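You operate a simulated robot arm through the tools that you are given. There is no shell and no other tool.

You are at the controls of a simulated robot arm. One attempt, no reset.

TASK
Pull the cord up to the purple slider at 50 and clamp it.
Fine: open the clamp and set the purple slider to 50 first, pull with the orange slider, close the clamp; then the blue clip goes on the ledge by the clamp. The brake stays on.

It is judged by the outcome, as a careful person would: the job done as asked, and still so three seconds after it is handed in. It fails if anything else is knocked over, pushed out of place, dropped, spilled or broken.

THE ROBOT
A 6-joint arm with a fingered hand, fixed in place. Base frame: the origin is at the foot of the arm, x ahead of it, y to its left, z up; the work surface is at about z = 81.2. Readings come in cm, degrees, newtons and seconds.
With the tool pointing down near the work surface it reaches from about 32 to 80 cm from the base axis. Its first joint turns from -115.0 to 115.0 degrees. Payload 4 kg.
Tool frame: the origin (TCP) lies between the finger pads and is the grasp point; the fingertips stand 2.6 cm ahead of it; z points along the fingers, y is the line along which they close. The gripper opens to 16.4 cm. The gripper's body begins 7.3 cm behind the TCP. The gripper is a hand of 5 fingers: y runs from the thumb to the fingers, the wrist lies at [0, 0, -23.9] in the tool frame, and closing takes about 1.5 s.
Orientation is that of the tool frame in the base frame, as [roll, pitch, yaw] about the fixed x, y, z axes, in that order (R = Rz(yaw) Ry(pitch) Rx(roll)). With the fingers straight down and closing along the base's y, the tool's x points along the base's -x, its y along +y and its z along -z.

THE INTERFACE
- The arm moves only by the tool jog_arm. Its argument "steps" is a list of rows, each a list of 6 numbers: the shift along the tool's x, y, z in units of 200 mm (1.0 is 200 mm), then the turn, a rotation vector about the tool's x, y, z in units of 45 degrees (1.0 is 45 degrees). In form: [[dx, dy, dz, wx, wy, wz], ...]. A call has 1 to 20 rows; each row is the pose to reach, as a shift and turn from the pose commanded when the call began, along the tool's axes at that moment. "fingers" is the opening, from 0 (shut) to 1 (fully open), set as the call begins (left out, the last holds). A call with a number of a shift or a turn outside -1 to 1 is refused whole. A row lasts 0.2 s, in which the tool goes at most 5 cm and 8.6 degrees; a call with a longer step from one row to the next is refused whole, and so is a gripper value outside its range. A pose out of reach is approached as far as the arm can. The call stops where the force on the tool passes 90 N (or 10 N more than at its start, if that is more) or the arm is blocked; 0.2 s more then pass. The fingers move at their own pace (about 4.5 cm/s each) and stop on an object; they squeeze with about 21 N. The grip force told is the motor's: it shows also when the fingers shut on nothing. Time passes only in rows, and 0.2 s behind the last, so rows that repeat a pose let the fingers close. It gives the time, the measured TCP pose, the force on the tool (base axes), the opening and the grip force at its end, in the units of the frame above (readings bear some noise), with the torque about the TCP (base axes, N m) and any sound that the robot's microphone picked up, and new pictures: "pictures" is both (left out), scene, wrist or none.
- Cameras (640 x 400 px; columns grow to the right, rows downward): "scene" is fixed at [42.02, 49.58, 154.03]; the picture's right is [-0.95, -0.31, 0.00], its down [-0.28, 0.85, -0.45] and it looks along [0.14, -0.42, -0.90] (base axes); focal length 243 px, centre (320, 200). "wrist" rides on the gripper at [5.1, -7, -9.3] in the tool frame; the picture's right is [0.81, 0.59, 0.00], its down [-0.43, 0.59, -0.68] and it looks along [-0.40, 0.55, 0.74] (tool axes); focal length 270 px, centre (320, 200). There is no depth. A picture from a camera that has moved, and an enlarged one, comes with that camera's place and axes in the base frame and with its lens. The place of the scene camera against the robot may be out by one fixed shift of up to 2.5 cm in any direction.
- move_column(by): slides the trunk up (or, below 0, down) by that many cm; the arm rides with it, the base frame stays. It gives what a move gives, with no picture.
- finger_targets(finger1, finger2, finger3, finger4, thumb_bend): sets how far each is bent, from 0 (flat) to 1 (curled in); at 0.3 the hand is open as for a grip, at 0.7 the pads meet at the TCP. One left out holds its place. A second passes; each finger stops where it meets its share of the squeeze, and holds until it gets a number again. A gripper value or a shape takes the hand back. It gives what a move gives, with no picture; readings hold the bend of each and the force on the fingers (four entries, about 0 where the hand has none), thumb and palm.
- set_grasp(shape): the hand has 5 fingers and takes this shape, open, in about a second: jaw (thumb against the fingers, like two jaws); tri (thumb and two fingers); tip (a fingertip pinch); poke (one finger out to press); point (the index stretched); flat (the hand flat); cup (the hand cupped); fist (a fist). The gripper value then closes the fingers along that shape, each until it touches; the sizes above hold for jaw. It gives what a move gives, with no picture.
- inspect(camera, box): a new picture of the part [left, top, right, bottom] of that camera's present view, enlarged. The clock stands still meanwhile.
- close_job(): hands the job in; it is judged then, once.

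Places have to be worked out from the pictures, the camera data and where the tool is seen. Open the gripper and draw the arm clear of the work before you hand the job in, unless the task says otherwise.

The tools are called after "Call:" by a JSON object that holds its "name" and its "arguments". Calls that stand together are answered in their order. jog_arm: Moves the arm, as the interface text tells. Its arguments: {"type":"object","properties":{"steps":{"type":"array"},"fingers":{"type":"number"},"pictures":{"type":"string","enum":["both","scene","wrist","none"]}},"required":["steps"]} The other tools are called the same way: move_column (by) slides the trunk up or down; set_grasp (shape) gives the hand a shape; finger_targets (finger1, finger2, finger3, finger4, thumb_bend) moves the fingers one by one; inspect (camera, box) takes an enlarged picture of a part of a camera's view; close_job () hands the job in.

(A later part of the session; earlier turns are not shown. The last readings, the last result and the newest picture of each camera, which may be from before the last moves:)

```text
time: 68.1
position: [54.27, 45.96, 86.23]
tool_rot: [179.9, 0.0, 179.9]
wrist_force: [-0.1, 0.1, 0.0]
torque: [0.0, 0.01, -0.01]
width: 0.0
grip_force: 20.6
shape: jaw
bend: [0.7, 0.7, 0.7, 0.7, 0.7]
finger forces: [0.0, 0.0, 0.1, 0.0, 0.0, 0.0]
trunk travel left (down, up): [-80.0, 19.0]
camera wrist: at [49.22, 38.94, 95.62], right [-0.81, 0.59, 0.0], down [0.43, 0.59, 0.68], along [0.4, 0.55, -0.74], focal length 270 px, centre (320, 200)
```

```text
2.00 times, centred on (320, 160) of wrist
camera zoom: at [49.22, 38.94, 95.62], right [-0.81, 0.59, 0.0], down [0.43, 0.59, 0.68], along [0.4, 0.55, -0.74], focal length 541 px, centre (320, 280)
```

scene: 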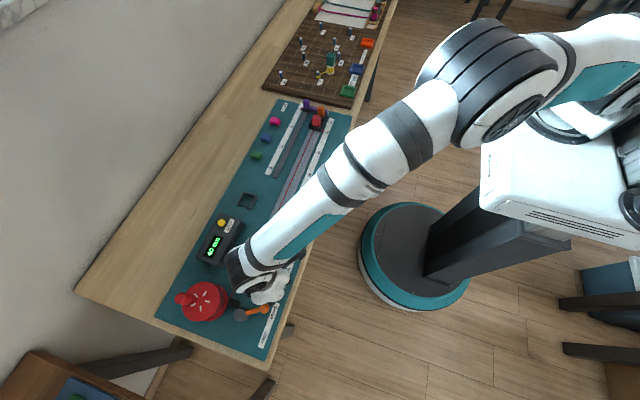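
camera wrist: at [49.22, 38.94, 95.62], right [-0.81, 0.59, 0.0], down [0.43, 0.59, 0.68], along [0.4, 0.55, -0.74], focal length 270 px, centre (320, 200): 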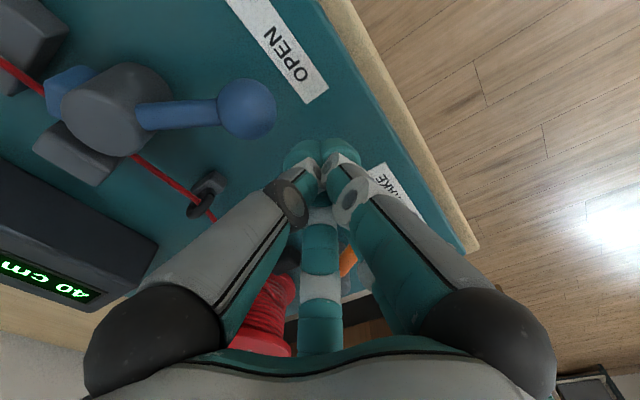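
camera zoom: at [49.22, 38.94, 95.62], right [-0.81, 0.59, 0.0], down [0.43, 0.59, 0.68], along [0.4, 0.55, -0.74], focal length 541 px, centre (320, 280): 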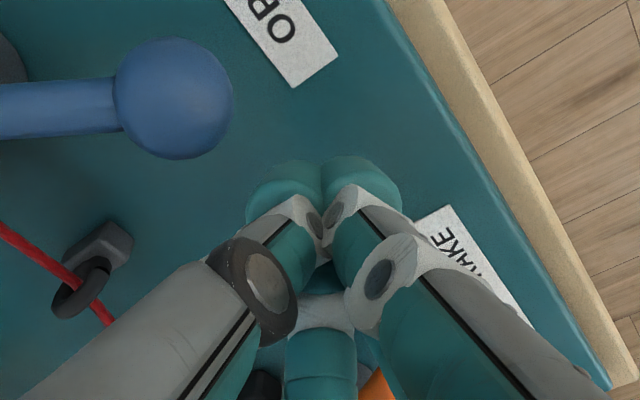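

No contact with anything. I'll push the lever in -y toward CLAMP in small rows.

Call:
{"name": "jog_arm", "arguments": {"steps": [[0, -0.04, 0, 0, 0, 0], [0, -0.08, 0, 0, 0, 0], [0, -0.11, 0, 0, 0, 0], [0, -0.14, 0, 0, 0, 0], [0, -0.17, 0, 0, 0, 0], [0, -0.2, 0, 0, 0, 0], [0, -0.23, 0, 0, 0, 0], [0, -0.26, 0, 0, 0, 0], [0, -0.29, 0, 0, 0, 0], [0, -0.32, 0, 0, 0, 0], [0, -0.345, 0, 0, 0, 0], [0, -0.37, 0, 0, 0, 0], [0, -0.39, 0, 0, 0, 0]], "pictures": "both"}}

Call:
{"name": "inspect", "arguments": {"camera": "scene", "box": [230, 200, 326, 290]}}

Call:
{"name": "inspect", "arguments": {"camera": "wrist", "box": [160, 0, 480, 200]}}

```text
time: 70.9
position: [54.26, 38.02, 86.22]
tool_rot: [180.0, -0.1, 179.9]
wrist_force: [0.3, 0.2, 0.3]
torque: [-0.01, 0.04, 0.01]
width: 0.01
grip_force: 20.8
shape: jaw
bend: [0.7, 0.7, 0.7, 0.7, 0.7]
finger forces: [0.0, 0.0, 0.0, 0.1, 0.0, 0.0]
trunk travel left (down, up): [-80.0, 19.0]
camera wrist: at [49.17, 31.12, 95.66], right [-0.81, 0.59, 0.0], down [0.43, 0.59, 0.68], along [0.4, 0.55, -0.74], focal length 270 px, centre (320, 200)
```

scene: 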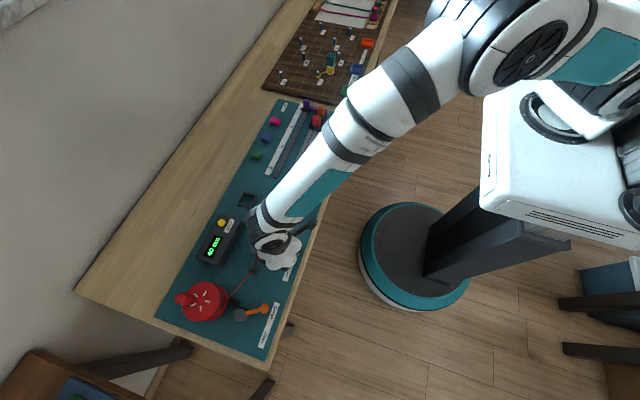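
wrist: 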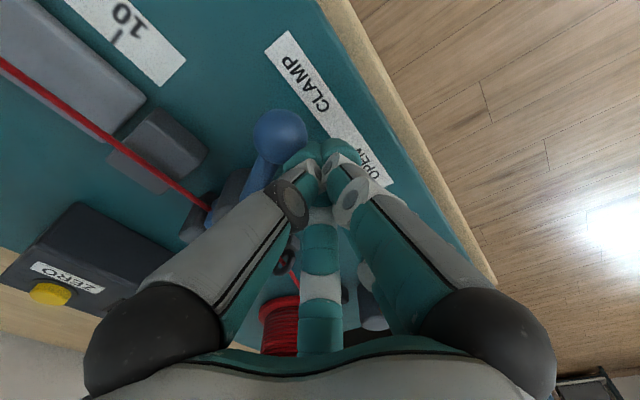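

```text
4.44 times, centred on (278, 245) of scene
camera zoom: at [42.02, 49.58, 154.03], right [-0.95, -0.31, 0.0], down [-0.28, 0.85, -0.45], along [0.14, -0.42, -0.9], focal length 1081 px, centre (507, 0)
```

zoom: 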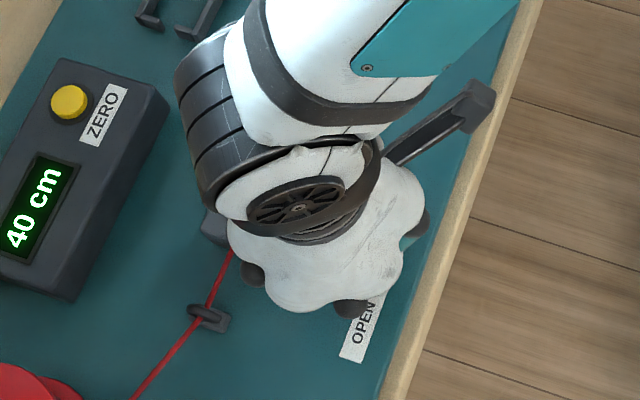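

```text
2.00 times, centred on (320, 100) of wrist
camera zoom: at [49.17, 31.12, 95.66], right [-0.81, 0.59, 0.0], down [0.43, 0.59, 0.68], along [0.4, 0.55, -0.74], focal length 541 px, centre (320, 400)
```

zoom: 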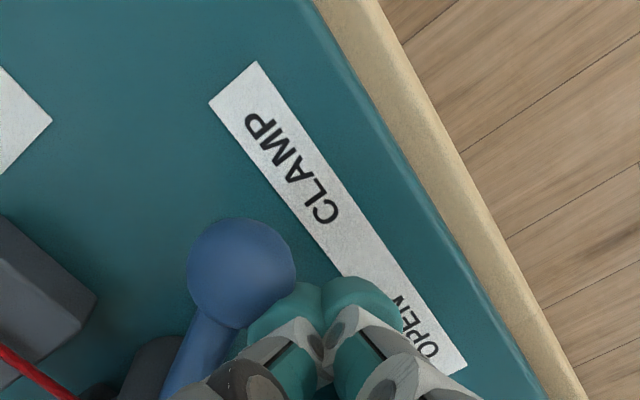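

The ball is at y≈35.2, nearly at CLAMP. I'll push the last bit in fine rows until I feel the end.

Call:
{"name": "jog_arm", "arguments": {"steps": [[0, -0.012, 0, 0, 0, 0], [0, -0.024, 0, 0, 0, 0], [0, -0.036, 0, 0, 0, 0], [0, -0.046, 0, 0, 0, 0], [0, -0.046, 0, 0, 0, 0]], "pictures": "none"}}

Call:
{"name": "inspect", "arguments": {"camera": "wrist", "box": [160, 0, 480, 200]}}

```text
time: 72.1
position: [54.4, 37.43, 86.26]
tool_rot: [179.9, 0.0, -180.0]
wrist_force: [-0.3, 5.7, -0.5]
torque: [0.1, -0.01, 0.0]
width: 0.0
grip_force: 21.5
shape: jaw
bend: [0.7, 0.7, 0.7, 0.7, 0.7]
finger forces: [0.0, 0.1, 0.1, 0.1, 0.1, 0.1]
trunk travel left (down, up): [-80.0, 19.0]
```

```text
2.00 times, centred on (320, 100) of wrist
camera zoom: at [49.2, 30.33, 95.65], right [-0.81, 0.59, 0.0], down [0.43, 0.59, 0.68], along [0.4, 0.55, -0.74], focal length 541 px, centre (320, 400)
```

zoom: 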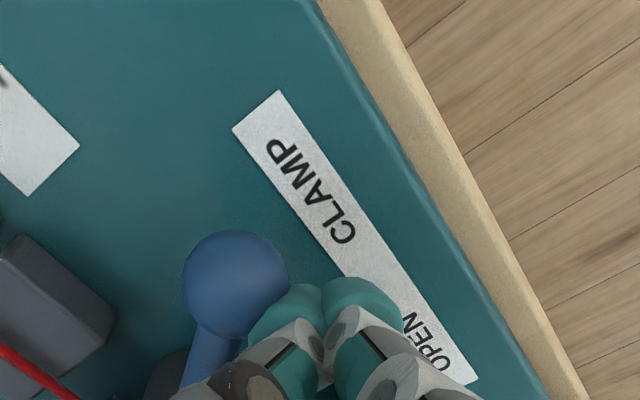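

The force is 5.7 N and the ball is at y≈34.5, its original CLAMP position. I'll press slightly more to make sure it's fully seated.

Call:
{"name": "jog_arm", "arguments": {"steps": [[0, -0.008, 0, 0, 0, 0], [0, -0.016, 0, 0, 0, 0], [0, -0.016, 0, 0, 0, 0]], "pictures": "none"}}

Call:
{"name": "inspect", "arguments": {"camera": "wrist", "box": [160, 0, 480, 200]}}

```text
time: 72.9
position: [54.22, 37.09, 86.2]
tool_rot: [-180.0, -0.1, 179.9]
wrist_force: [-1.7, 15.9, 0.3]
torque: [0.27, 0.03, 0.03]
width: 0.01
grip_force: 20.3
shape: jaw
bend: [0.7, 0.7, 0.7, 0.7, 0.7]
finger forces: [0.0, 0.0, 0.0, 0.1, 0.1, 0.1]
trunk travel left (down, up): [-80.0, 19.0]
```

```text
2.00 times, centred on (320, 100) of wrist
camera zoom: at [49.18, 30.12, 95.65], right [-0.81, 0.59, 0.0], down [0.43, 0.6, 0.68], along [0.4, 0.55, -0.74], focal length 541 px, centre (320, 400)
```

zoom: 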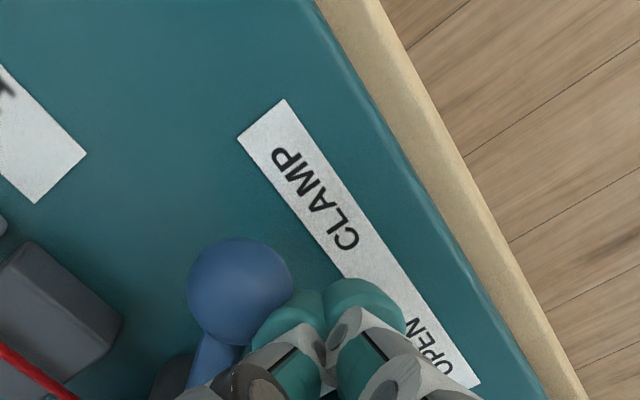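

A firm stop at 16 N means the clamp is closed. I'll back off and lift clear to inspect it.

Call:
{"name": "jog_arm", "arguments": {"steps": [[0, 0.05, 0, 0, 0, 0], [0, 0.1, -0.05, 0, 0, 0], [0, 0.1, -0.25, 0, 0, 0], [0, 0.05, -0.45, 0, 0, 0], [0, -0.1, -0.6, 0, 0, 0], [0.05, -0.3, -0.7, 0, 0, 0], [0.1, -0.5, -0.75, 0, 0, 0], [0.1, -0.7, -0.75, 0, 0, 0], [0.1, -0.9, -0.75, 0, 0, 0], [0.1, -0.9, -0.75, 0, 0, 0]], "pictures": "both"}}

Call:
{"name": "inspect", "arguments": {"camera": "scene", "box": [230, 200, 326, 280]}}

Call:
{"name": "inspect", "arguments": {"camera": "scene", "box": [290, 94, 354, 134]}}

Call:
{"name": "inspect", "arguments": {"camera": "wrist", "box": [0, 0, 320, 200]}}

```text
time: 75.1
position: [52.1, 18.85, 101.31]
tool_rot: [179.9, -0.1, -180.0]
wrist_force: [-0.3, 0.7, 0.3]
torque: [-0.01, 0.01, 0.01]
width: 0.01
grip_force: 21.0
shape: jaw
bend: [0.7, 0.7, 0.7, 0.7, 0.7]
finger forces: [0.0, 0.1, 0.1, 0.0, 0.0, 0.0]
trunk travel left (down, up): [-80.0, 19.0]
camera wrist: at [47.05, 11.93, 110.68], right [-0.81, 0.59, 0.0], down [0.43, 0.59, 0.68], along [0.4, 0.55, -0.74], focal length 270 px, centre (320, 200)
```

scene: 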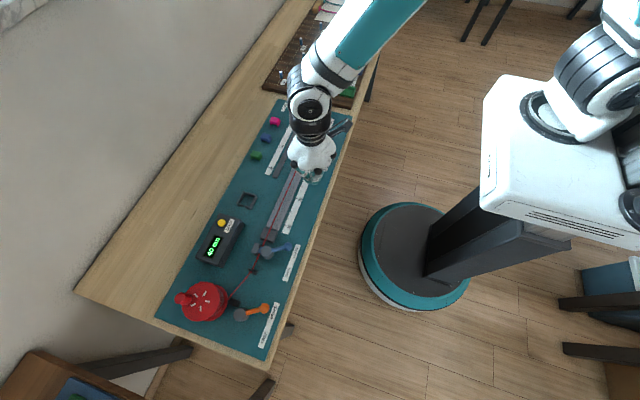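
wrist: 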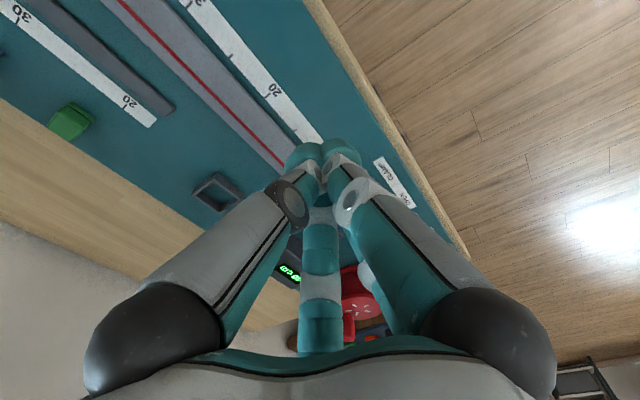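

```text
5.00 times, centred on (278, 240) of scene
camera zoom: at [42.02, 49.58, 154.03], right [-0.95, -0.31, 0.0], down [-0.28, 0.85, -0.45], along [0.14, -0.42, -0.9], focal length 1216 px, centre (530, 0)
```

zoom: 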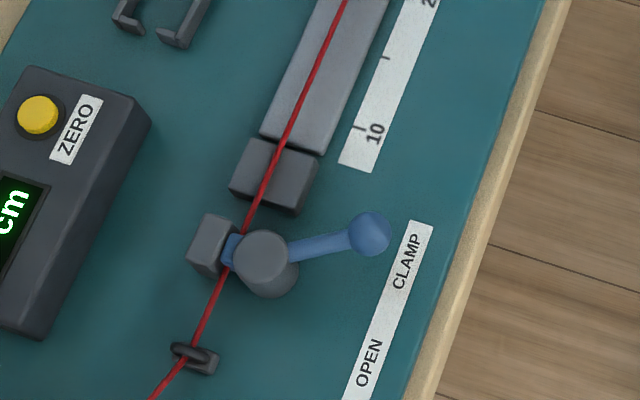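

```text
10.00 times, centred on (322, 114) of scene
camera zoom: at [42.02, 49.58, 154.03], right [-0.95, -0.31, 0.0], down [-0.28, 0.85, -0.45], along [0.14, -0.42, -0.9], focal length 2432 px, centre (300, 1060)
```

zoom: 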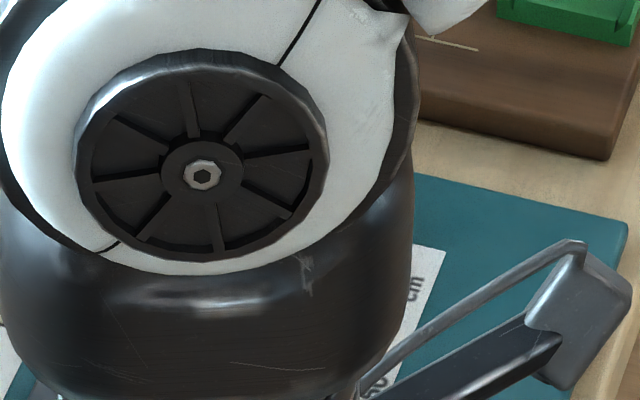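

```text
2.00 times, centred on (160, 100) of wrist
camera zoom: at [47.05, 11.93, 110.68], right [-0.81, 0.59, 0.0], down [0.43, 0.59, 0.68], along [0.4, 0.55, -0.74], focal length 541 px, centre (640, 400)
```

zoom: 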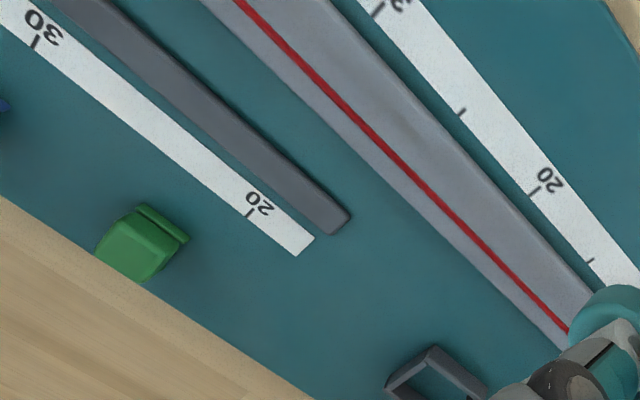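

The clamp grips the cord again. Before fetching the blue clip I want an accurate fix on the grey ledge block between rail and clamp, so I'll move to where the wrist camera sees it past the fingers.

Call:
{"name": "jog_arm", "arguments": {"steps": [[-0.03, 0.2, 0.05, 0, 0, 0], [-0.06, 0.4, 0.1, 0, 0, 0], [-0.095, 0.608, 0.165, 0, 0, 0], [-0.095, 0.608, 0.165, 0, 0, 0]], "pictures": "wrist"}}

Call:
{"name": "inspect", "arguments": {"camera": "wrist", "box": [200, 80, 328, 160]}}

Call:
{"name": "inspect", "arguments": {"camera": "scene", "box": [290, 94, 354, 134]}}

```text
time: 76.1
position: [54.12, 30.94, 98.09]
tool_rot: [180.0, -0.1, 179.9]
wrist_force: [-0.3, -0.2, 0.4]
torque: [-0.02, -0.02, -0.03]
width: 0.02
grip_force: 20.4
shape: jaw
bend: [0.7, 0.7, 0.7, 0.7, 0.7]
finger forces: [0.0, 0.0, 0.0, 0.0, 0.0, 0.1]
trunk travel left (down, up): [-80.0, 19.0]
camera wrist: at [49.03, 23.92, 107.47], right [-0.81, 0.59, 0.0], down [0.43, 0.59, 0.68], along [0.4, 0.55, -0.74], focal length 270 px, centre (320, 200)
```

wrist: 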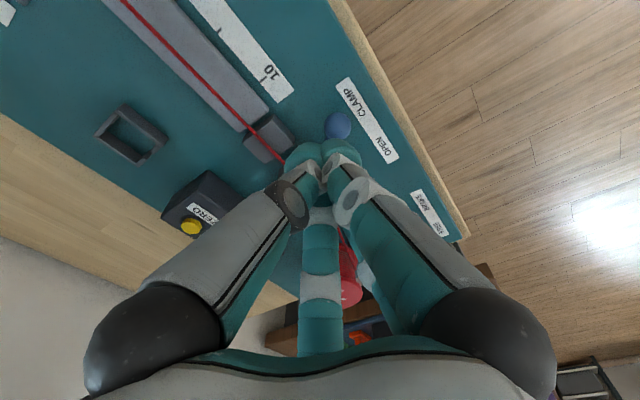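

```text
5.00 times, centred on (264, 120) of wrist
camera zoom: at [49.03, 23.92, 107.47], right [-0.81, 0.59, 0.0], down [0.43, 0.59, 0.68], along [0.4, 0.55, -0.74], focal length 1351 px, centre (600, 600)
```

zoom: 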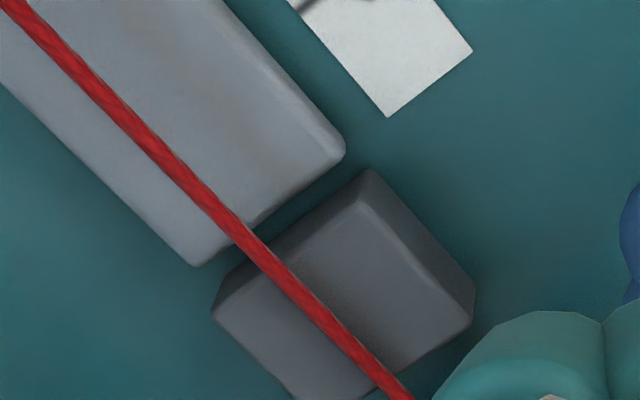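

```text
10.00 times, centred on (322, 114) of scene
camera zoom: at [42.02, 49.58, 154.03], right [-0.95, -0.31, 0.0], down [-0.28, 0.85, -0.45], along [0.14, -0.42, -0.9], focal length 2432 px, centre (300, 1060)
```

zoom: 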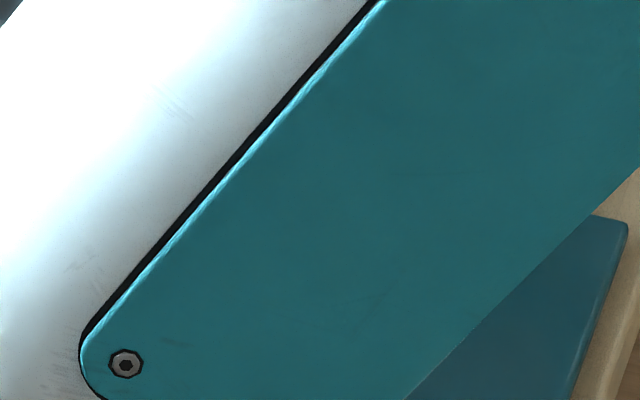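

The ledge top spans x≈59.8–63.9, y≈31.0–34.2 at z≈83.1, with the cord crossing at x≈62, about 0.4 cm above it. I'll travel back at height to look at the blue clip, part-opening the hand for a clear view.

Call:
{"name": "jog_arm", "arguments": {"steps": [[-0.1, -0.164, 0, 0, 0, 0], [-0.2, -0.328, 0, 0, 0, 0], [-0.3, -0.492, 0, 0, 0, 0], [-0.4, -0.656, 0, 0, 0, 0], [-0.5, -0.82, 0, 0, 0, 0]], "fingers": 0.45, "pictures": "none"}}

Call:
{"name": "jog_arm", "arguments": {"steps": [[-0.1, -0.164, 0, 0, 0, 0], [-0.2, -0.328, 0, 0, 0, 0], [-0.3, -0.492, 0, 0, 0, 0], [-0.4, -0.656, 0, 0, 0, 0], [-0.495, -0.82, 0, 0, 0, 0], [-0.495, -0.82, 0, 0, 0, 0]], "pictures": "both"}}

Call:
{"name": "inspect", "arguments": {"camera": "wrist", "box": [250, 70, 378, 150]}}

Call:
{"name": "inspect", "arguments": {"camera": "scene", "box": [250, 120, 298, 160]}}

Call:
{"name": "inspect", "arguments": {"camera": "scene", "box": [290, 94, 354, 134]}}

```text
time: 77.3
position: [64.14, 14.59, 98.0]
tool_rot: [180.0, -0.2, -179.9]
wrist_force: [-0.1, 0.5, -0.1]
torque: [0.02, 0.04, -0.03]
width: 7.36
grip_force: 0.1
shape: jaw
bend: [0.39, 0.39, 0.39, 0.39, 0.7]
finger forces: [0.0, 0.1, 0.0, 0.0, 0.0, 0.0]
trunk travel left (down, up): [-80.0, 19.0]
```

```text
time: 78.7
position: [73.87, -1.86, 97.95]
tool_rot: [-180.0, -0.2, 180.0]
wrist_force: [-0.4, 0.1, 0.4]
torque: [-0.02, -0.03, -0.01]
width: 7.36
grip_force: 0.0
shape: jaw
bend: [0.39, 0.39, 0.39, 0.39, 0.7]
finger forces: [0.0, 0.0, 0.0, 0.1, 0.0, 0.0]
trunk travel left (down, up): [-80.0, 19.0]
camera wrist: at [68.87, -8.82, 107.35], right [-0.81, 0.59, 0.0], down [0.43, 0.59, 0.68], along [0.4, 0.55, -0.74], focal length 270 px, centre (320, 200)
```

scene: 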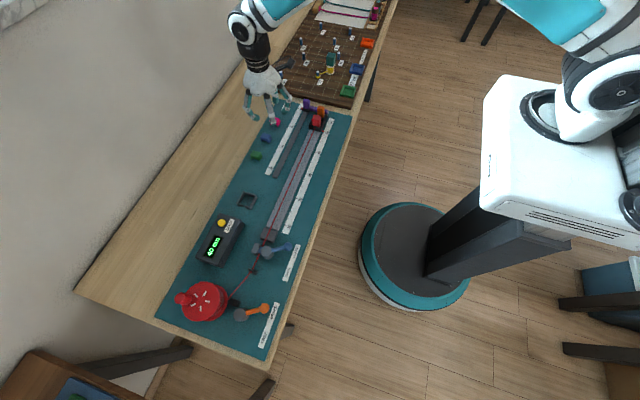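
wrist: 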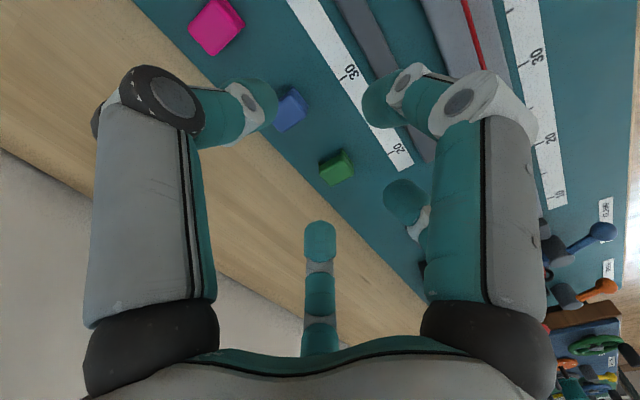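

```text
5.00 times, centred on (314, 110) of wrist
camera zoom: at [68.87, -8.82, 107.35], right [-0.81, 0.59, 0.0], down [0.43, 0.59, 0.68], along [0.4, 0.55, -0.74], focal length 1351 px, centre (350, 650)
```

zoom: 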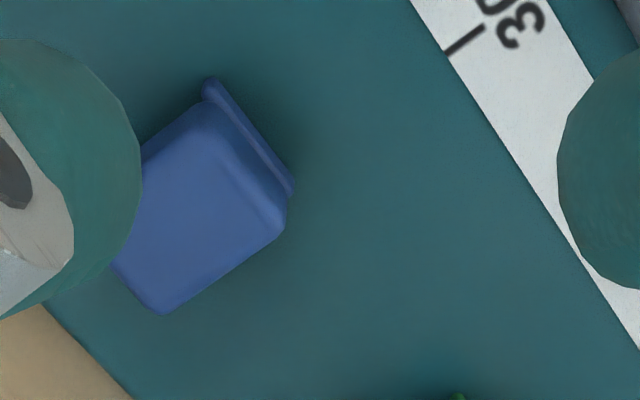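

```text
10.00 times, centred on (274, 140) of scene
camera zoom: at [42.02, 49.58, 154.03], right [-0.95, -0.31, 0.0], down [-0.28, 0.85, -0.45], along [0.14, -0.42, -0.9], focal length 2432 px, centre (780, 800)
```

zoom: 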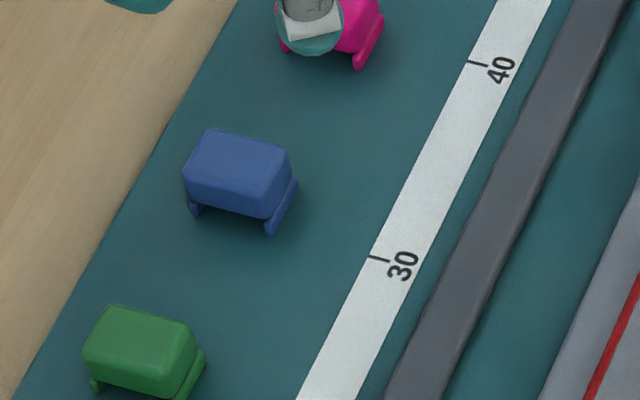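

```text
10.00 times, centred on (322, 114) of scene
camera zoom: at [42.02, 49.58, 154.03], right [-0.95, -0.31, 0.0], down [-0.28, 0.85, -0.45], along [0.14, -0.42, -0.9], focal length 2432 px, centre (300, 1060)
```

zoom: 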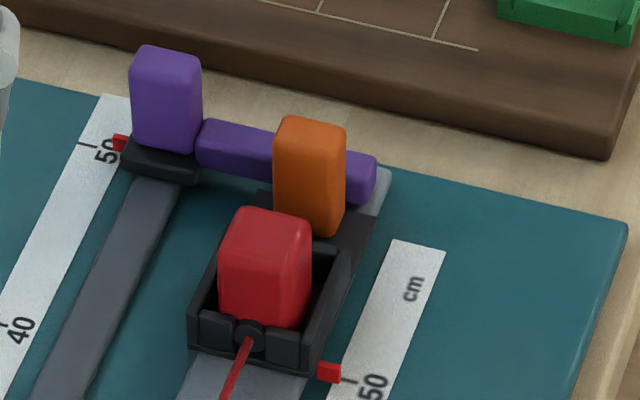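

The carriage is holding its place. The blue clip's body is about 3.3 × 2.4 cm, centred near (77.9, -1.65) with its tunnel already running along y. I'll shape a three-digit pinch (thumb against fingers 2 and 3, others flat) and move above it.

Call:
{"name": "finger_targets", "arguments": {"finger1": 0.1, "finger2": 0.57, "finger3": 0.57, "finger4": 0.1, "thumb_bend": 0.57}}

Call:
{"name": "jog_arm", "arguments": {"steps": [[-0.1, 0.005, 0.05, 0, 0, 0], [-0.2025, 0.01, 0.15, 0, 0, 0], [-0.2025, 0.01, 0.3, 0, 0, 0], [-0.2025, 0.01, 0.4, 0, 0, 0], [-0.2025, 0.01, 0.4, 0, 0, 0]], "pictures": "both"}}

Call:
{"name": "inspect", "arguments": {"camera": "wrist", "box": [220, 100, 420, 240]}}

Call:
{"name": "inspect", "arguments": {"camera": "scene", "box": [240, 90, 320, 160]}}

```text
time: 79.7
position: [73.82, -1.96, 97.96]
tool_rot: [180.0, 0.0, 179.9]
wrist_force: [-0.2, 0.1, 0.0]
torque: [0.0, 0.0, 0.0]
width: 9.55
grip_force: 0.1
shape: fingers
bend: [0.1, 0.56, 0.56, 0.1, 0.56]
finger forces: [0.1, 0.1, 0.1, 0.1, 0.1, 0.0]
trunk travel left (down, up): [-80.0, 19.0]
```

```text
time: 80.9
position: [77.83, -1.64, 89.99]
tool_rot: [180.0, -0.1, 179.9]
wrist_force: [-0.2, -0.4, -0.3]
torque: [0.0, -0.02, -0.02]
width: 9.58
grip_force: 0.0
shape: fingers
bend: [0.1, 0.56, 0.56, 0.1, 0.56]
finger forces: [0.0, 0.1, 0.0, 0.0, 0.0, 0.1]
trunk travel left (down, up): [-80.0, 19.0]
camera wrist: at [72.92, -8.64, 99.31], right [-0.81, 0.59, 0.0], down [0.43, 0.59, 0.68], along [0.4, 0.55, -0.74], focal length 270 px, centre (320, 200)
```

scene: 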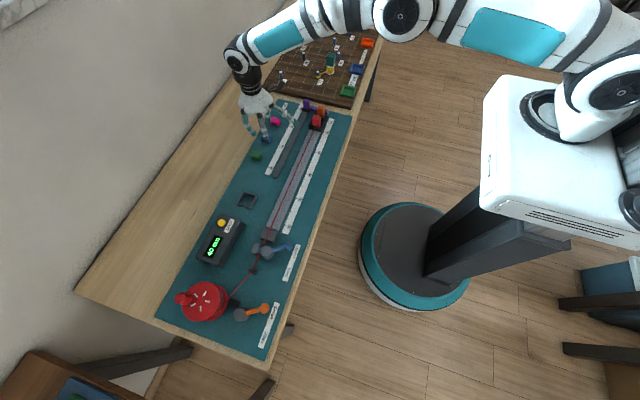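
wrist: 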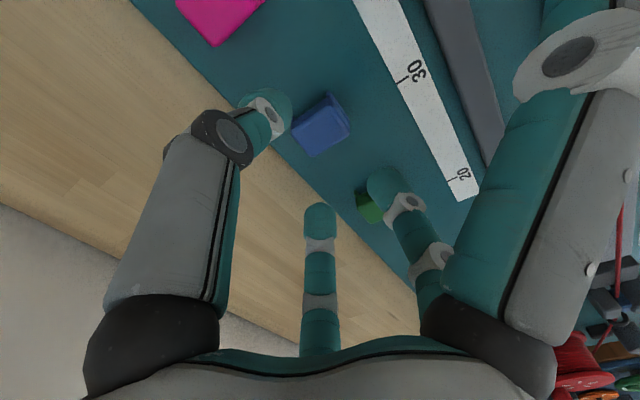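

```text
2.86 times, centred on (320, 170) of wrist
camera zoom: at [72.92, -8.64, 99.31], right [-0.81, 0.59, 0.0], down [0.43, 0.59, 0.68], along [0.4, 0.55, -0.74], focal length 772 px, centre (320, 286)
```

zoom: 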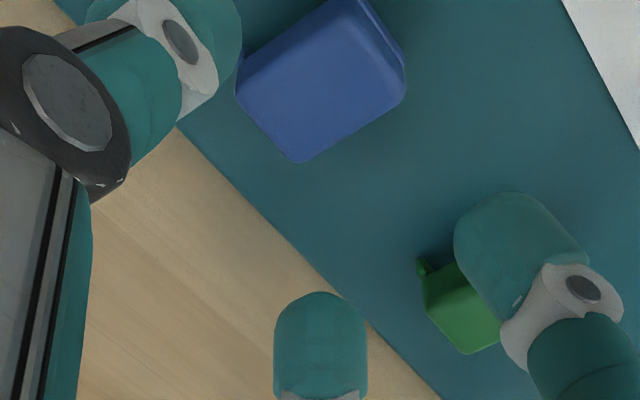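

```text
5.71 times, centred on (280, 125) of scene
camera zoom: at [42.02, 49.58, 154.03], right [-0.95, -0.31, 0.0], down [-0.28, 0.85, -0.45], along [0.14, -0.42, -0.9], focal length 1390 px, centre (549, 629)
```

zoom: 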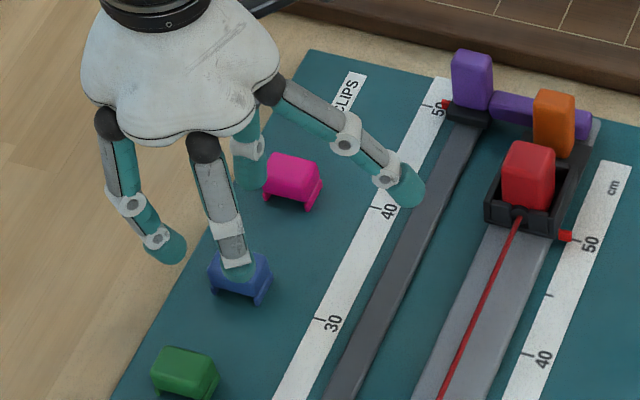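

The clip is centred right under the TCP axis. I'll lower so the fingertips come down around it, just above the board.

Call:
{"name": "jog_arm", "arguments": {"steps": [[0, 0, 0.06, 0, 0, 0], [0, 0, 0.12, 0, 0, 0], [0, 0, 0.17, 0, 0, 0], [0, 0, 0.21, 0, 0, 0], [0, 0, 0.235, 0, 0, 0], [0, 0, 0.235, 0, 0, 0]], "pictures": "both"}}

Call:
{"name": "inspect", "arguments": {"camera": "wrist", "box": [220, 80, 420, 220]}}

Call:
{"name": "inspect", "arguments": {"camera": "scene", "box": [240, 100, 310, 160]}}

```text
time: 82.3
position: [78.05, -1.62, 85.17]
tool_rot: [-180.0, -0.1, 179.9]
wrist_force: [-0.6, -0.1, 0.6]
torque: [0.02, 0.0, 0.02]
width: 9.57
grip_force: 0.0
shape: fingers
bend: [0.1, 0.56, 0.56, 0.1, 0.56]
finger forces: [0.1, 0.0, 0.0, 0.1, 0.0, 0.0]
trunk travel left (down, up): [-80.0, 19.0]
camera wrist: at [72.98, -8.56, 94.6], right [-0.81, 0.59, 0.0], down [0.43, 0.59, 0.68], along [0.4, 0.55, -0.74], focal length 270 px, centre (320, 200)
```

scene: 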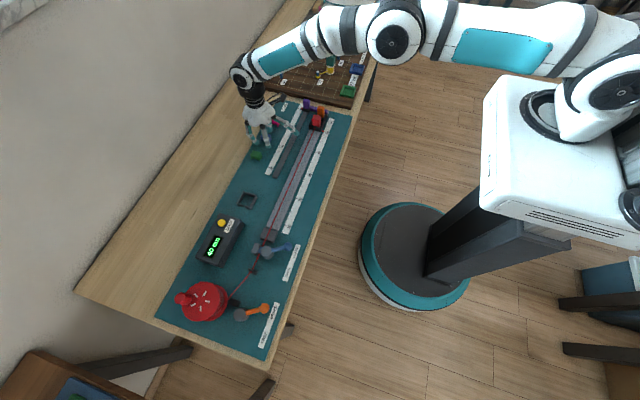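
wrist: 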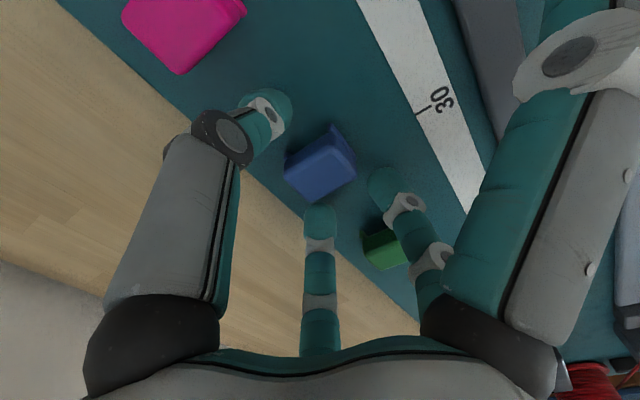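

```text
2.86 times, centred on (320, 150) of wrist
camera zoom: at [72.98, -8.56, 94.6], right [-0.81, 0.59, 0.0], down [0.43, 0.59, 0.68], along [0.4, 0.55, -0.74], focal length 772 px, centre (320, 343)
```

zoom: 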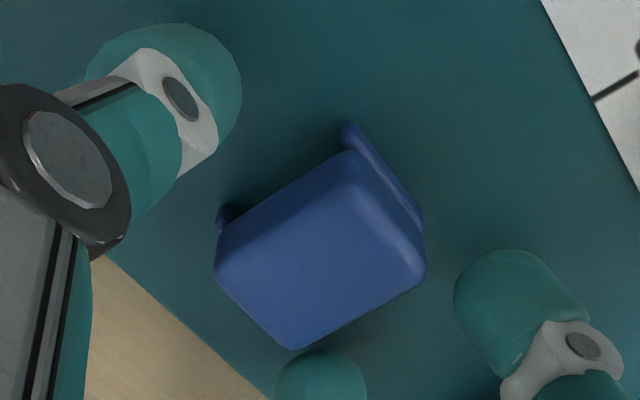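

```text
6.67 times, centred on (275, 130) of scene
camera zoom: at [42.02, 49.58, 154.03], right [-0.95, -0.31, 0.0], down [-0.28, 0.85, -0.45], along [0.14, -0.42, -0.9], focal length 1621 px, centre (620, 667)
```

zoom: 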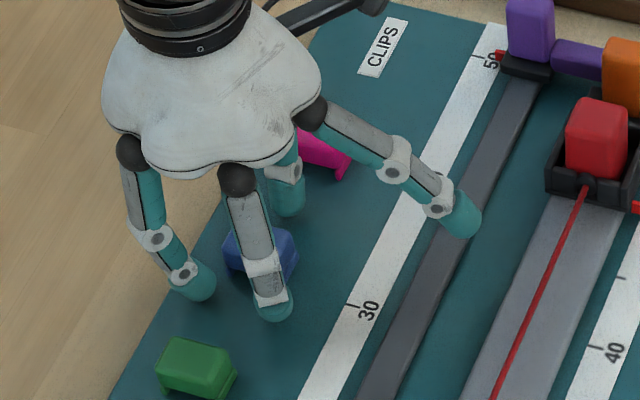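

The fingertips surround the clip with no contact. I'll close the pinch.

Call:
{"name": "finger_targets", "arguments": {"finger2": 0.72, "finger3": 0.72, "thumb_bend": 0.72}}

Call:
{"name": "inspect", "arguments": {"camera": "wrist", "box": [220, 80, 420, 220]}}

Call:
{"name": "inspect", "arguments": {"camera": "scene", "box": [240, 100, 310, 160]}}

```text
time: 83.3
position: [77.95, -1.53, 85.28]
tool_rot: [-180.0, -0.2, 179.8]
wrist_force: [0.4, 0.0, -1.2]
torque: [-0.01, -0.01, 0.05]
width: 9.64
grip_force: 11.6
shape: fingers
bend: [0.1, 0.66, 0.66, 0.1, 0.65]
finger forces: [0.0, 6.0, 5.9, 0.0, 11.2, 0.0]
trunk travel left (down, up): [-80.0, 19.0]
```

```text
2.86 times, centred on (320, 150) of wrist
camera zoom: at [72.98, -8.56, 94.62], right [-0.81, 0.59, 0.0], down [0.43, 0.59, 0.68], along [0.4, 0.55, -0.74], focal length 772 px, centre (320, 343)
```

zoom: 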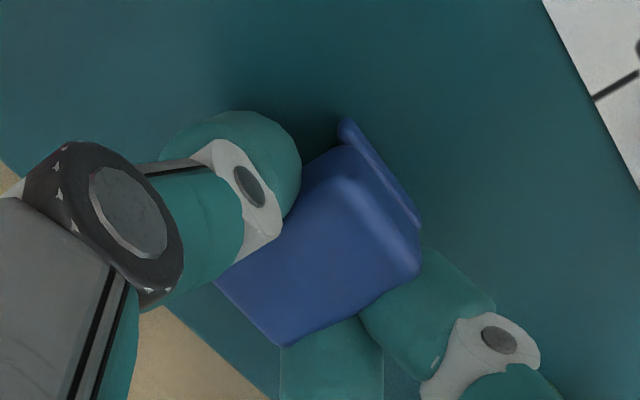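

```text
6.67 times, centred on (275, 130) of scene
camera zoom: at [42.02, 49.58, 154.03], right [-0.95, -0.31, 0.0], down [-0.28, 0.85, -0.45], along [0.14, -0.42, -0.9], focal length 1621 px, centre (620, 667)
```

zoom: 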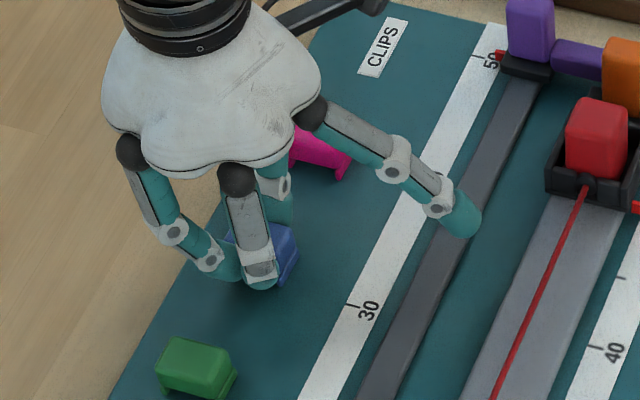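

The clip is pinched, thumb 11 N against 6 + 6 N. I'll lift it gently and check that it comes along straight.

Call:
{"name": "jog_arm", "arguments": {"steps": [[0, 0, -0.03, 0, 0, 0], [0, 0, -0.08, 0, 0, 0], [0, 0, -0.16, 0, 0, 0], [0, 0, -0.28, 0, 0, 0], [0, 0, -0.42, 0, 0, 0], [0, 0, -0.52, 0, 0, 0], [0, 0, -0.52, 0, 0, 0]], "pictures": "both"}}

Call:
{"name": "inspect", "arguments": {"camera": "wrist", "box": [220, 80, 420, 220]}}

Call:
{"name": "inspect", "arguments": {"camera": "scene", "box": [230, 80, 310, 150]}}

```text
time: 84.9
position: [77.96, -1.59, 95.62]
tool_rot: [-179.9, -0.1, 179.9]
wrist_force: [0.3, 0.3, 0.6]
torque: [0.04, 0.0, -0.02]
width: 9.62
grip_force: 11.6
shape: fingers
bend: [0.1, 0.66, 0.66, 0.1, 0.65]
finger forces: [0.1, 5.9, 5.9, 0.0, 11.1, 0.0]
trunk travel left (down, up): [-80.0, 19.0]
camera wrist: at [72.96, -8.53, 105.02], right [-0.81, 0.59, 0.0], down [0.43, 0.59, 0.68], along [0.4, 0.55, -0.74], focal length 270 px, centre (320, 200)
```

scene: 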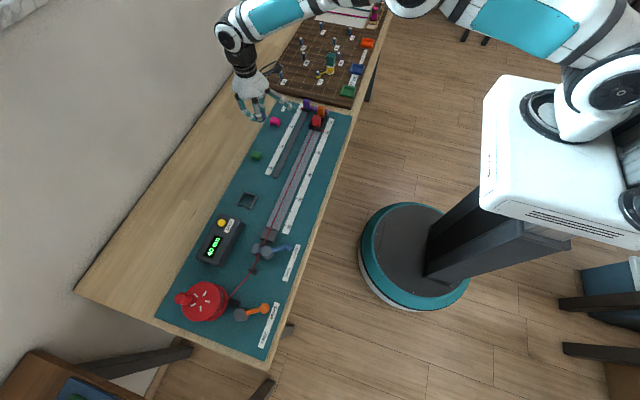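
wrist: 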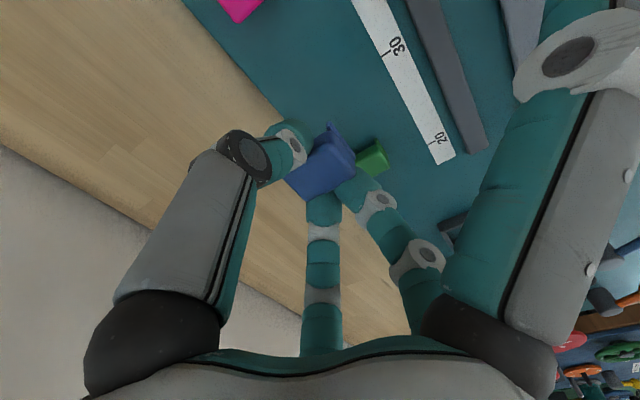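

```text
2.86 times, centred on (320, 150) of wrist
camera zoom: at [72.96, -8.53, 105.02], right [-0.81, 0.59, 0.0], down [0.43, 0.59, 0.68], along [0.4, 0.55, -0.74], focal length 772 px, centre (320, 343)
```

zoom: 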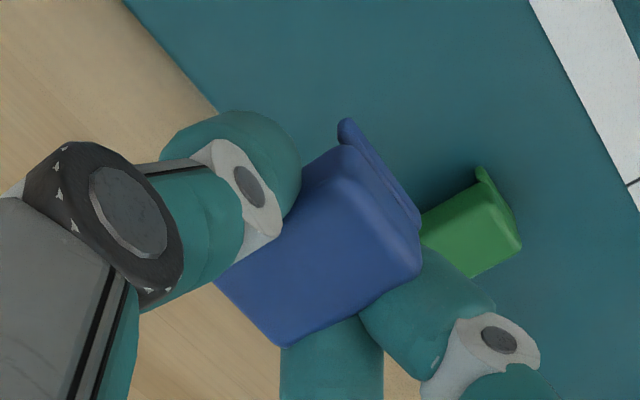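

```text
5.71 times, centred on (270, 115) of scene
camera zoom: at [42.02, 49.58, 154.03], right [-0.95, -0.31, 0.0], down [-0.28, 0.85, -0.45], along [0.14, -0.42, -0.9], focal length 1390 px, centre (606, 686)
```

zoom: 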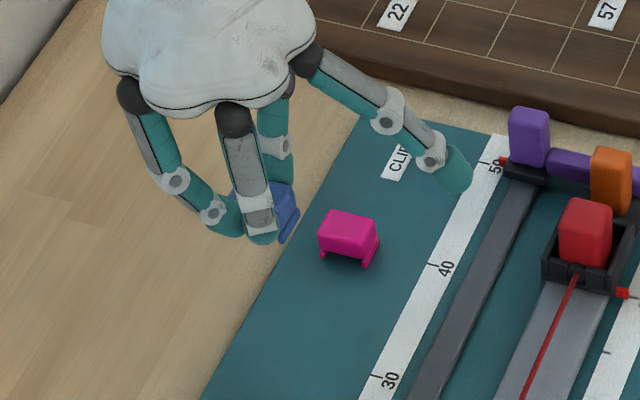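

The clip is held upright and square, centred about 0.25 cm to -y of the TCP. I'll carry it at height to above the ledge, targeting TCP (62.0, 32.65).

Call:
{"name": "jog_arm", "arguments": {"steps": [[0.08, 0.171, 0, 0, 0, 0], [0.16, 0.342, 0, 0, 0, 0], [0.24, 0.513, 0, 0, 0, 0], [0.32, 0.684, 0, 0, 0, 0], [0.4, 0.855, 0, 0, 0, 0], [0.4, 0.855, 0, 0, 0, 0]], "pictures": "none"}}

Call:
{"name": "jog_arm", "arguments": {"steps": [[0.08, 0.171, 0, 0, 0, 0], [0.16, 0.342, 0, 0, 0, 0], [0.24, 0.513, 0, 0, 0, 0], [0.32, 0.684, 0, 0, 0, 0], [0.398, 0.857, 0, 0, 0, 0], [0.398, 0.857, 0, 0, 0, 0]], "pictures": "both"}}

Call:
{"name": "inspect", "arguments": {"camera": "wrist", "box": [220, 60, 420, 200]}}

Call:
{"name": "inspect", "arguments": {"camera": "scene", "box": [220, 190, 316, 260]}}

```text
time: 86.3
position: [70.02, 15.6, 95.67]
tool_rot: [180.0, -0.1, 179.9]
wrist_force: [0.0, 0.4, 0.1]
torque: [0.03, -0.01, 0.01]
width: 9.63
grip_force: 11.1
shape: fingers
bend: [0.1, 0.66, 0.66, 0.1, 0.65]
finger forces: [0.0, 6.1, 5.9, 0.0, 11.0, 0.0]
trunk travel left (down, up): [-80.0, 19.0]
```

```text
time: 87.7
position: [61.89, 32.49, 95.55]
tool_rot: [180.0, -0.2, -180.0]
wrist_force: [-0.3, -0.1, -0.3]
torque: [-0.02, -0.02, 0.02]
width: 9.63
grip_force: 11.6
shape: fingers
bend: [0.1, 0.66, 0.66, 0.1, 0.65]
finger forces: [0.1, 6.1, 6.0, 0.0, 11.1, 0.0]
trunk travel left (down, up): [-80.0, 19.0]
camera wrist: at [56.98, 25.64, 104.94], right [-0.81, 0.59, 0.0], down [0.43, 0.59, 0.68], along [0.4, 0.55, -0.74], focal length 270 px, centre (320, 200)
```

scene: 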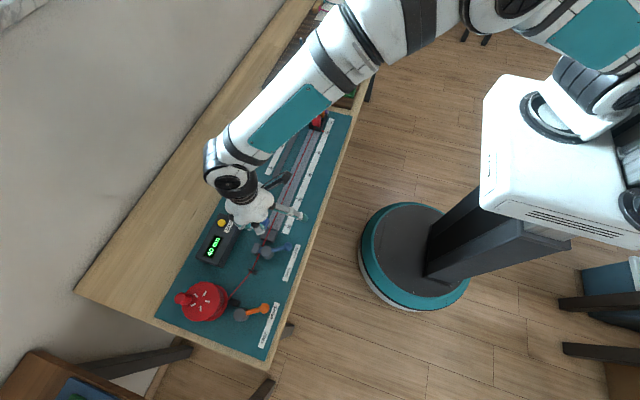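
wrist: 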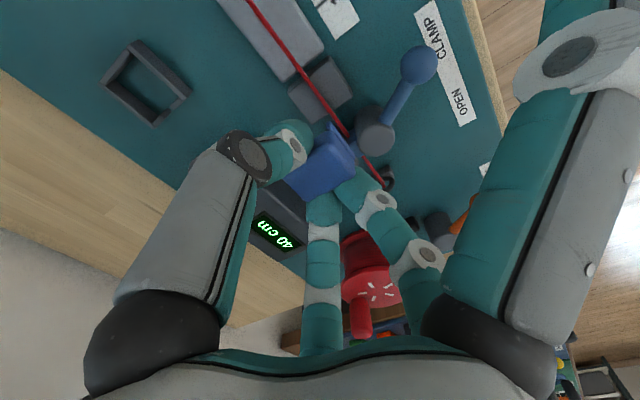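

```text
2.86 times, centred on (320, 130) of wrist
camera zoom: at [56.98, 25.64, 104.94], right [-0.81, 0.59, 0.0], down [0.43, 0.59, 0.68], along [0.4, 0.55, -0.74], focal length 772 px, centre (320, 400)
```

zoom: 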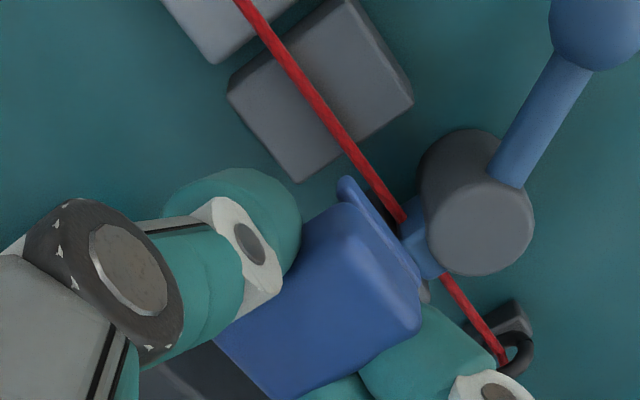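

```text
5.71 times, centred on (268, 225) of scene
camera zoom: at [42.02, 49.58, 154.03], right [-0.95, -0.31, 0.0], down [-0.28, 0.85, -0.45], along [0.14, -0.42, -0.9], focal length 1390 px, centre (617, 57)
```

zoom: 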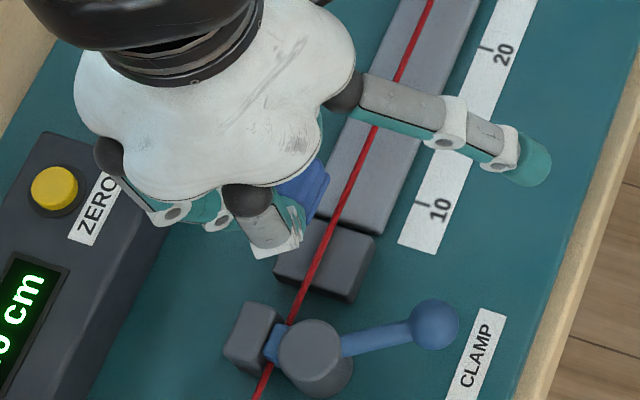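

The ledge is now fully visible at x 60.0–64.05, y 31.07–34.2, the cord crosses at x≈62.1, and the held clip is centred at about (62.05, 32.4), well aligned. I'll flatten the idle fingers fully for clearance and lower to just above the ledge.

Call:
{"name": "finger_targets", "arguments": {"finger1": 0.0, "finger4": 0.0}}

Call:
{"name": "jog_arm", "arguments": {"steps": [[0, 0, 0.08, 0, 0, 0], [0, 0, 0.16, 0, 0, 0], [0, 0, 0.24, 0, 0, 0], [0, 0, 0.31, 0, 0, 0], [0, 0, 0.365, 0, 0, 0], [0, 0, 0.365, 0, 0, 0]], "pictures": "both"}}

Call:
{"name": "inspect", "arguments": {"camera": "wrist", "box": [240, 100, 440, 240]}}

Call:
{"name": "inspect", "arguments": {"camera": "scene", "box": [220, 200, 316, 270]}}

```text
time: 88.7
position: [61.87, 32.73, 95.67]
tool_rot: [179.8, -0.1, 179.9]
wrist_force: [-0.1, 0.2, 0.2]
torque: [-0.02, -0.02, 0.0]
width: 9.95
grip_force: 11.5
shape: fingers
bend: [0.01, 0.66, 0.66, 0.01, 0.65]
finger forces: [0.0, 6.0, 5.9, 0.1, 11.1, 0.0]
trunk travel left (down, up): [-80.0, 19.0]
```

```text
time: 90.1
position: [62.15, 32.72, 88.31]
tool_rot: [-180.0, -0.1, 180.0]
wrist_force: [0.0, -0.5, -0.1]
torque: [-0.02, -0.01, 0.0]
width: 9.95
grip_force: 11.9
shape: fingers
bend: [0.01, 0.66, 0.66, 0.01, 0.65]
finger forces: [0.0, 6.0, 5.8, 0.0, 11.1, 0.0]
trunk travel left (down, up): [-80.0, 19.0]
camera wrist: at [57.04, 25.7, 97.74], right [-0.81, 0.59, 0.0], down [0.43, 0.59, 0.68], along [0.4, 0.55, -0.74], focal length 270 px, centre (320, 200)
```

scene: 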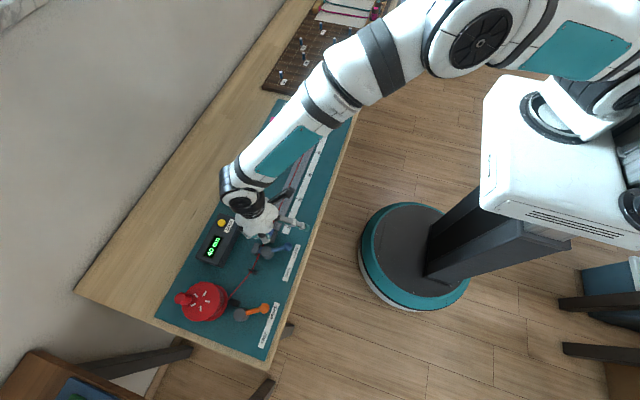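
wrist: 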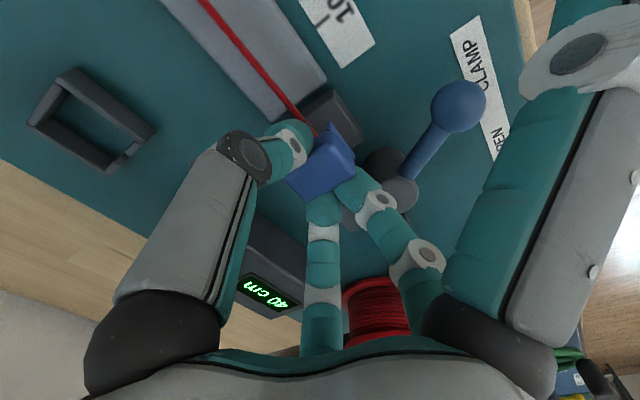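

```text
2.86 times, centred on (340, 170) of wrist
camera zoom: at [57.04, 25.7, 97.74], right [-0.81, 0.59, 0.0], down [0.43, 0.59, 0.68], along [0.4, 0.55, -0.74], focal length 772 px, centre (263, 286)
```

zoom: 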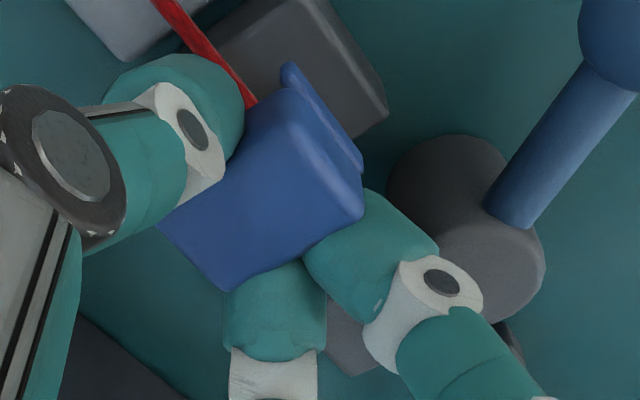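

```text
5.71 times, centred on (268, 235) of scene
camera zoom: at [42.02, 49.58, 154.03], right [-0.95, -0.31, 0.0], down [-0.28, 0.85, -0.45], along [0.14, -0.42, -0.9], focal length 1390 px, centre (617, 0)
```

zoom: 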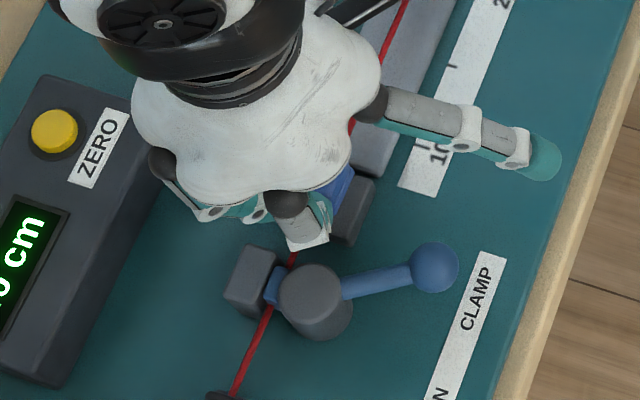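

The clip hovers about 1.7 cm above the ledge and stays aligned. I'll lower slowly and watch the vertical force for touchdown.

Call:
{"name": "jog_arm", "arguments": {"steps": [[0, 0, 0.015, 0, 0, 0], [0, 0, 0.03, 0, 0, 0], [0, 0, 0.045, 0, 0, 0], [0, 0, 0.06, 0, 0, 0], [0, 0, 0.07, 0, 0, 0], [0, 0, 0.07, 0, 0, 0]], "pictures": "none"}}

Call:
{"name": "inspect", "arguments": {"camera": "wrist", "box": [240, 100, 440, 240]}}

Call:
{"name": "inspect", "arguments": {"camera": "scene", "box": [220, 200, 316, 270]}}

```text
time: 91.5
position: [62.02, 32.74, 87.06]
tool_rot: [-179.9, -0.1, 179.9]
wrist_force: [-0.9, -0.2, -0.4]
torque: [0.03, -0.01, -0.02]
width: 9.99
grip_force: 11.5
shape: fingers
bend: [0.01, 0.66, 0.66, 0.01, 0.65]
finger forces: [0.1, 6.0, 5.8, 0.1, 11.1, 0.0]
trunk travel left (down, up): [-80.0, 19.0]
```

```text
2.86 times, centred on (340, 170) of wrist
camera zoom: at [57.07, 25.71, 96.35], right [-0.81, 0.59, 0.0], down [0.43, 0.59, 0.68], along [0.4, 0.55, -0.74], focal length 772 px, centre (263, 286)
```

zoom: 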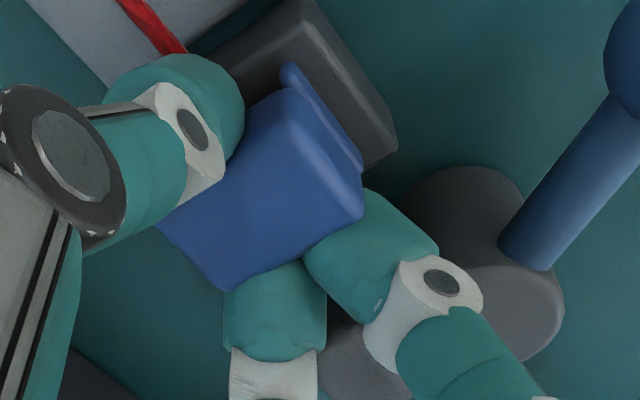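

```text
5.71 times, centred on (268, 235) of scene
camera zoom: at [42.02, 49.58, 154.03], right [-0.95, -0.31, 0.0], down [-0.28, 0.85, -0.45], along [0.14, -0.42, -0.9], focal length 1390 px, centre (617, 0)
```

zoom: 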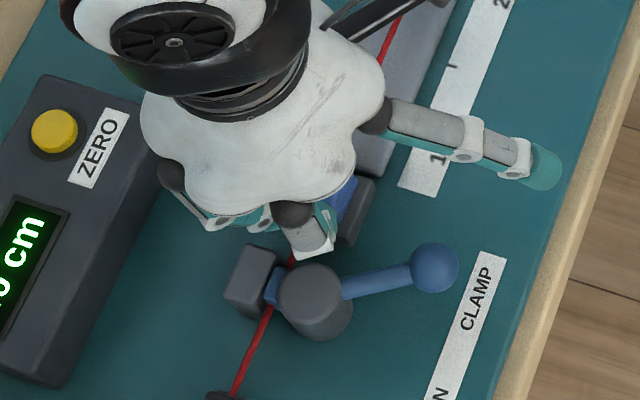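

The clip legs lie within the ledge (y 31.25–34.0 against 31.07–34.2) and straddle the cord. I'll lower the last few millimetres in 1 mm rows.

Call:
{"name": "jog_arm", "arguments": {"steps": [[0, 0, 0.005, 0, 0, 0], [0, 0, 0.01, 0, 0, 0], [0, 0, 0.015, 0, 0, 0], [0, 0, 0.015, 0, 0, 0]], "pictures": "none"}}

```text
time: 92.5
position: [62.02, 32.69, 86.76]
tool_rot: [179.9, 0.0, 179.8]
wrist_force: [0.0, 0.9, 7.0]
torque: [-0.01, -0.01, -0.02]
width: 9.97
grip_force: 13.6
shape: fingers
bend: [0.01, 0.66, 0.66, 0.01, 0.65]
finger forces: [0.0, 7.6, 7.4, 0.0, 13.0, 0.0]
trunk travel left (down, up): [-80.0, 19.0]
```

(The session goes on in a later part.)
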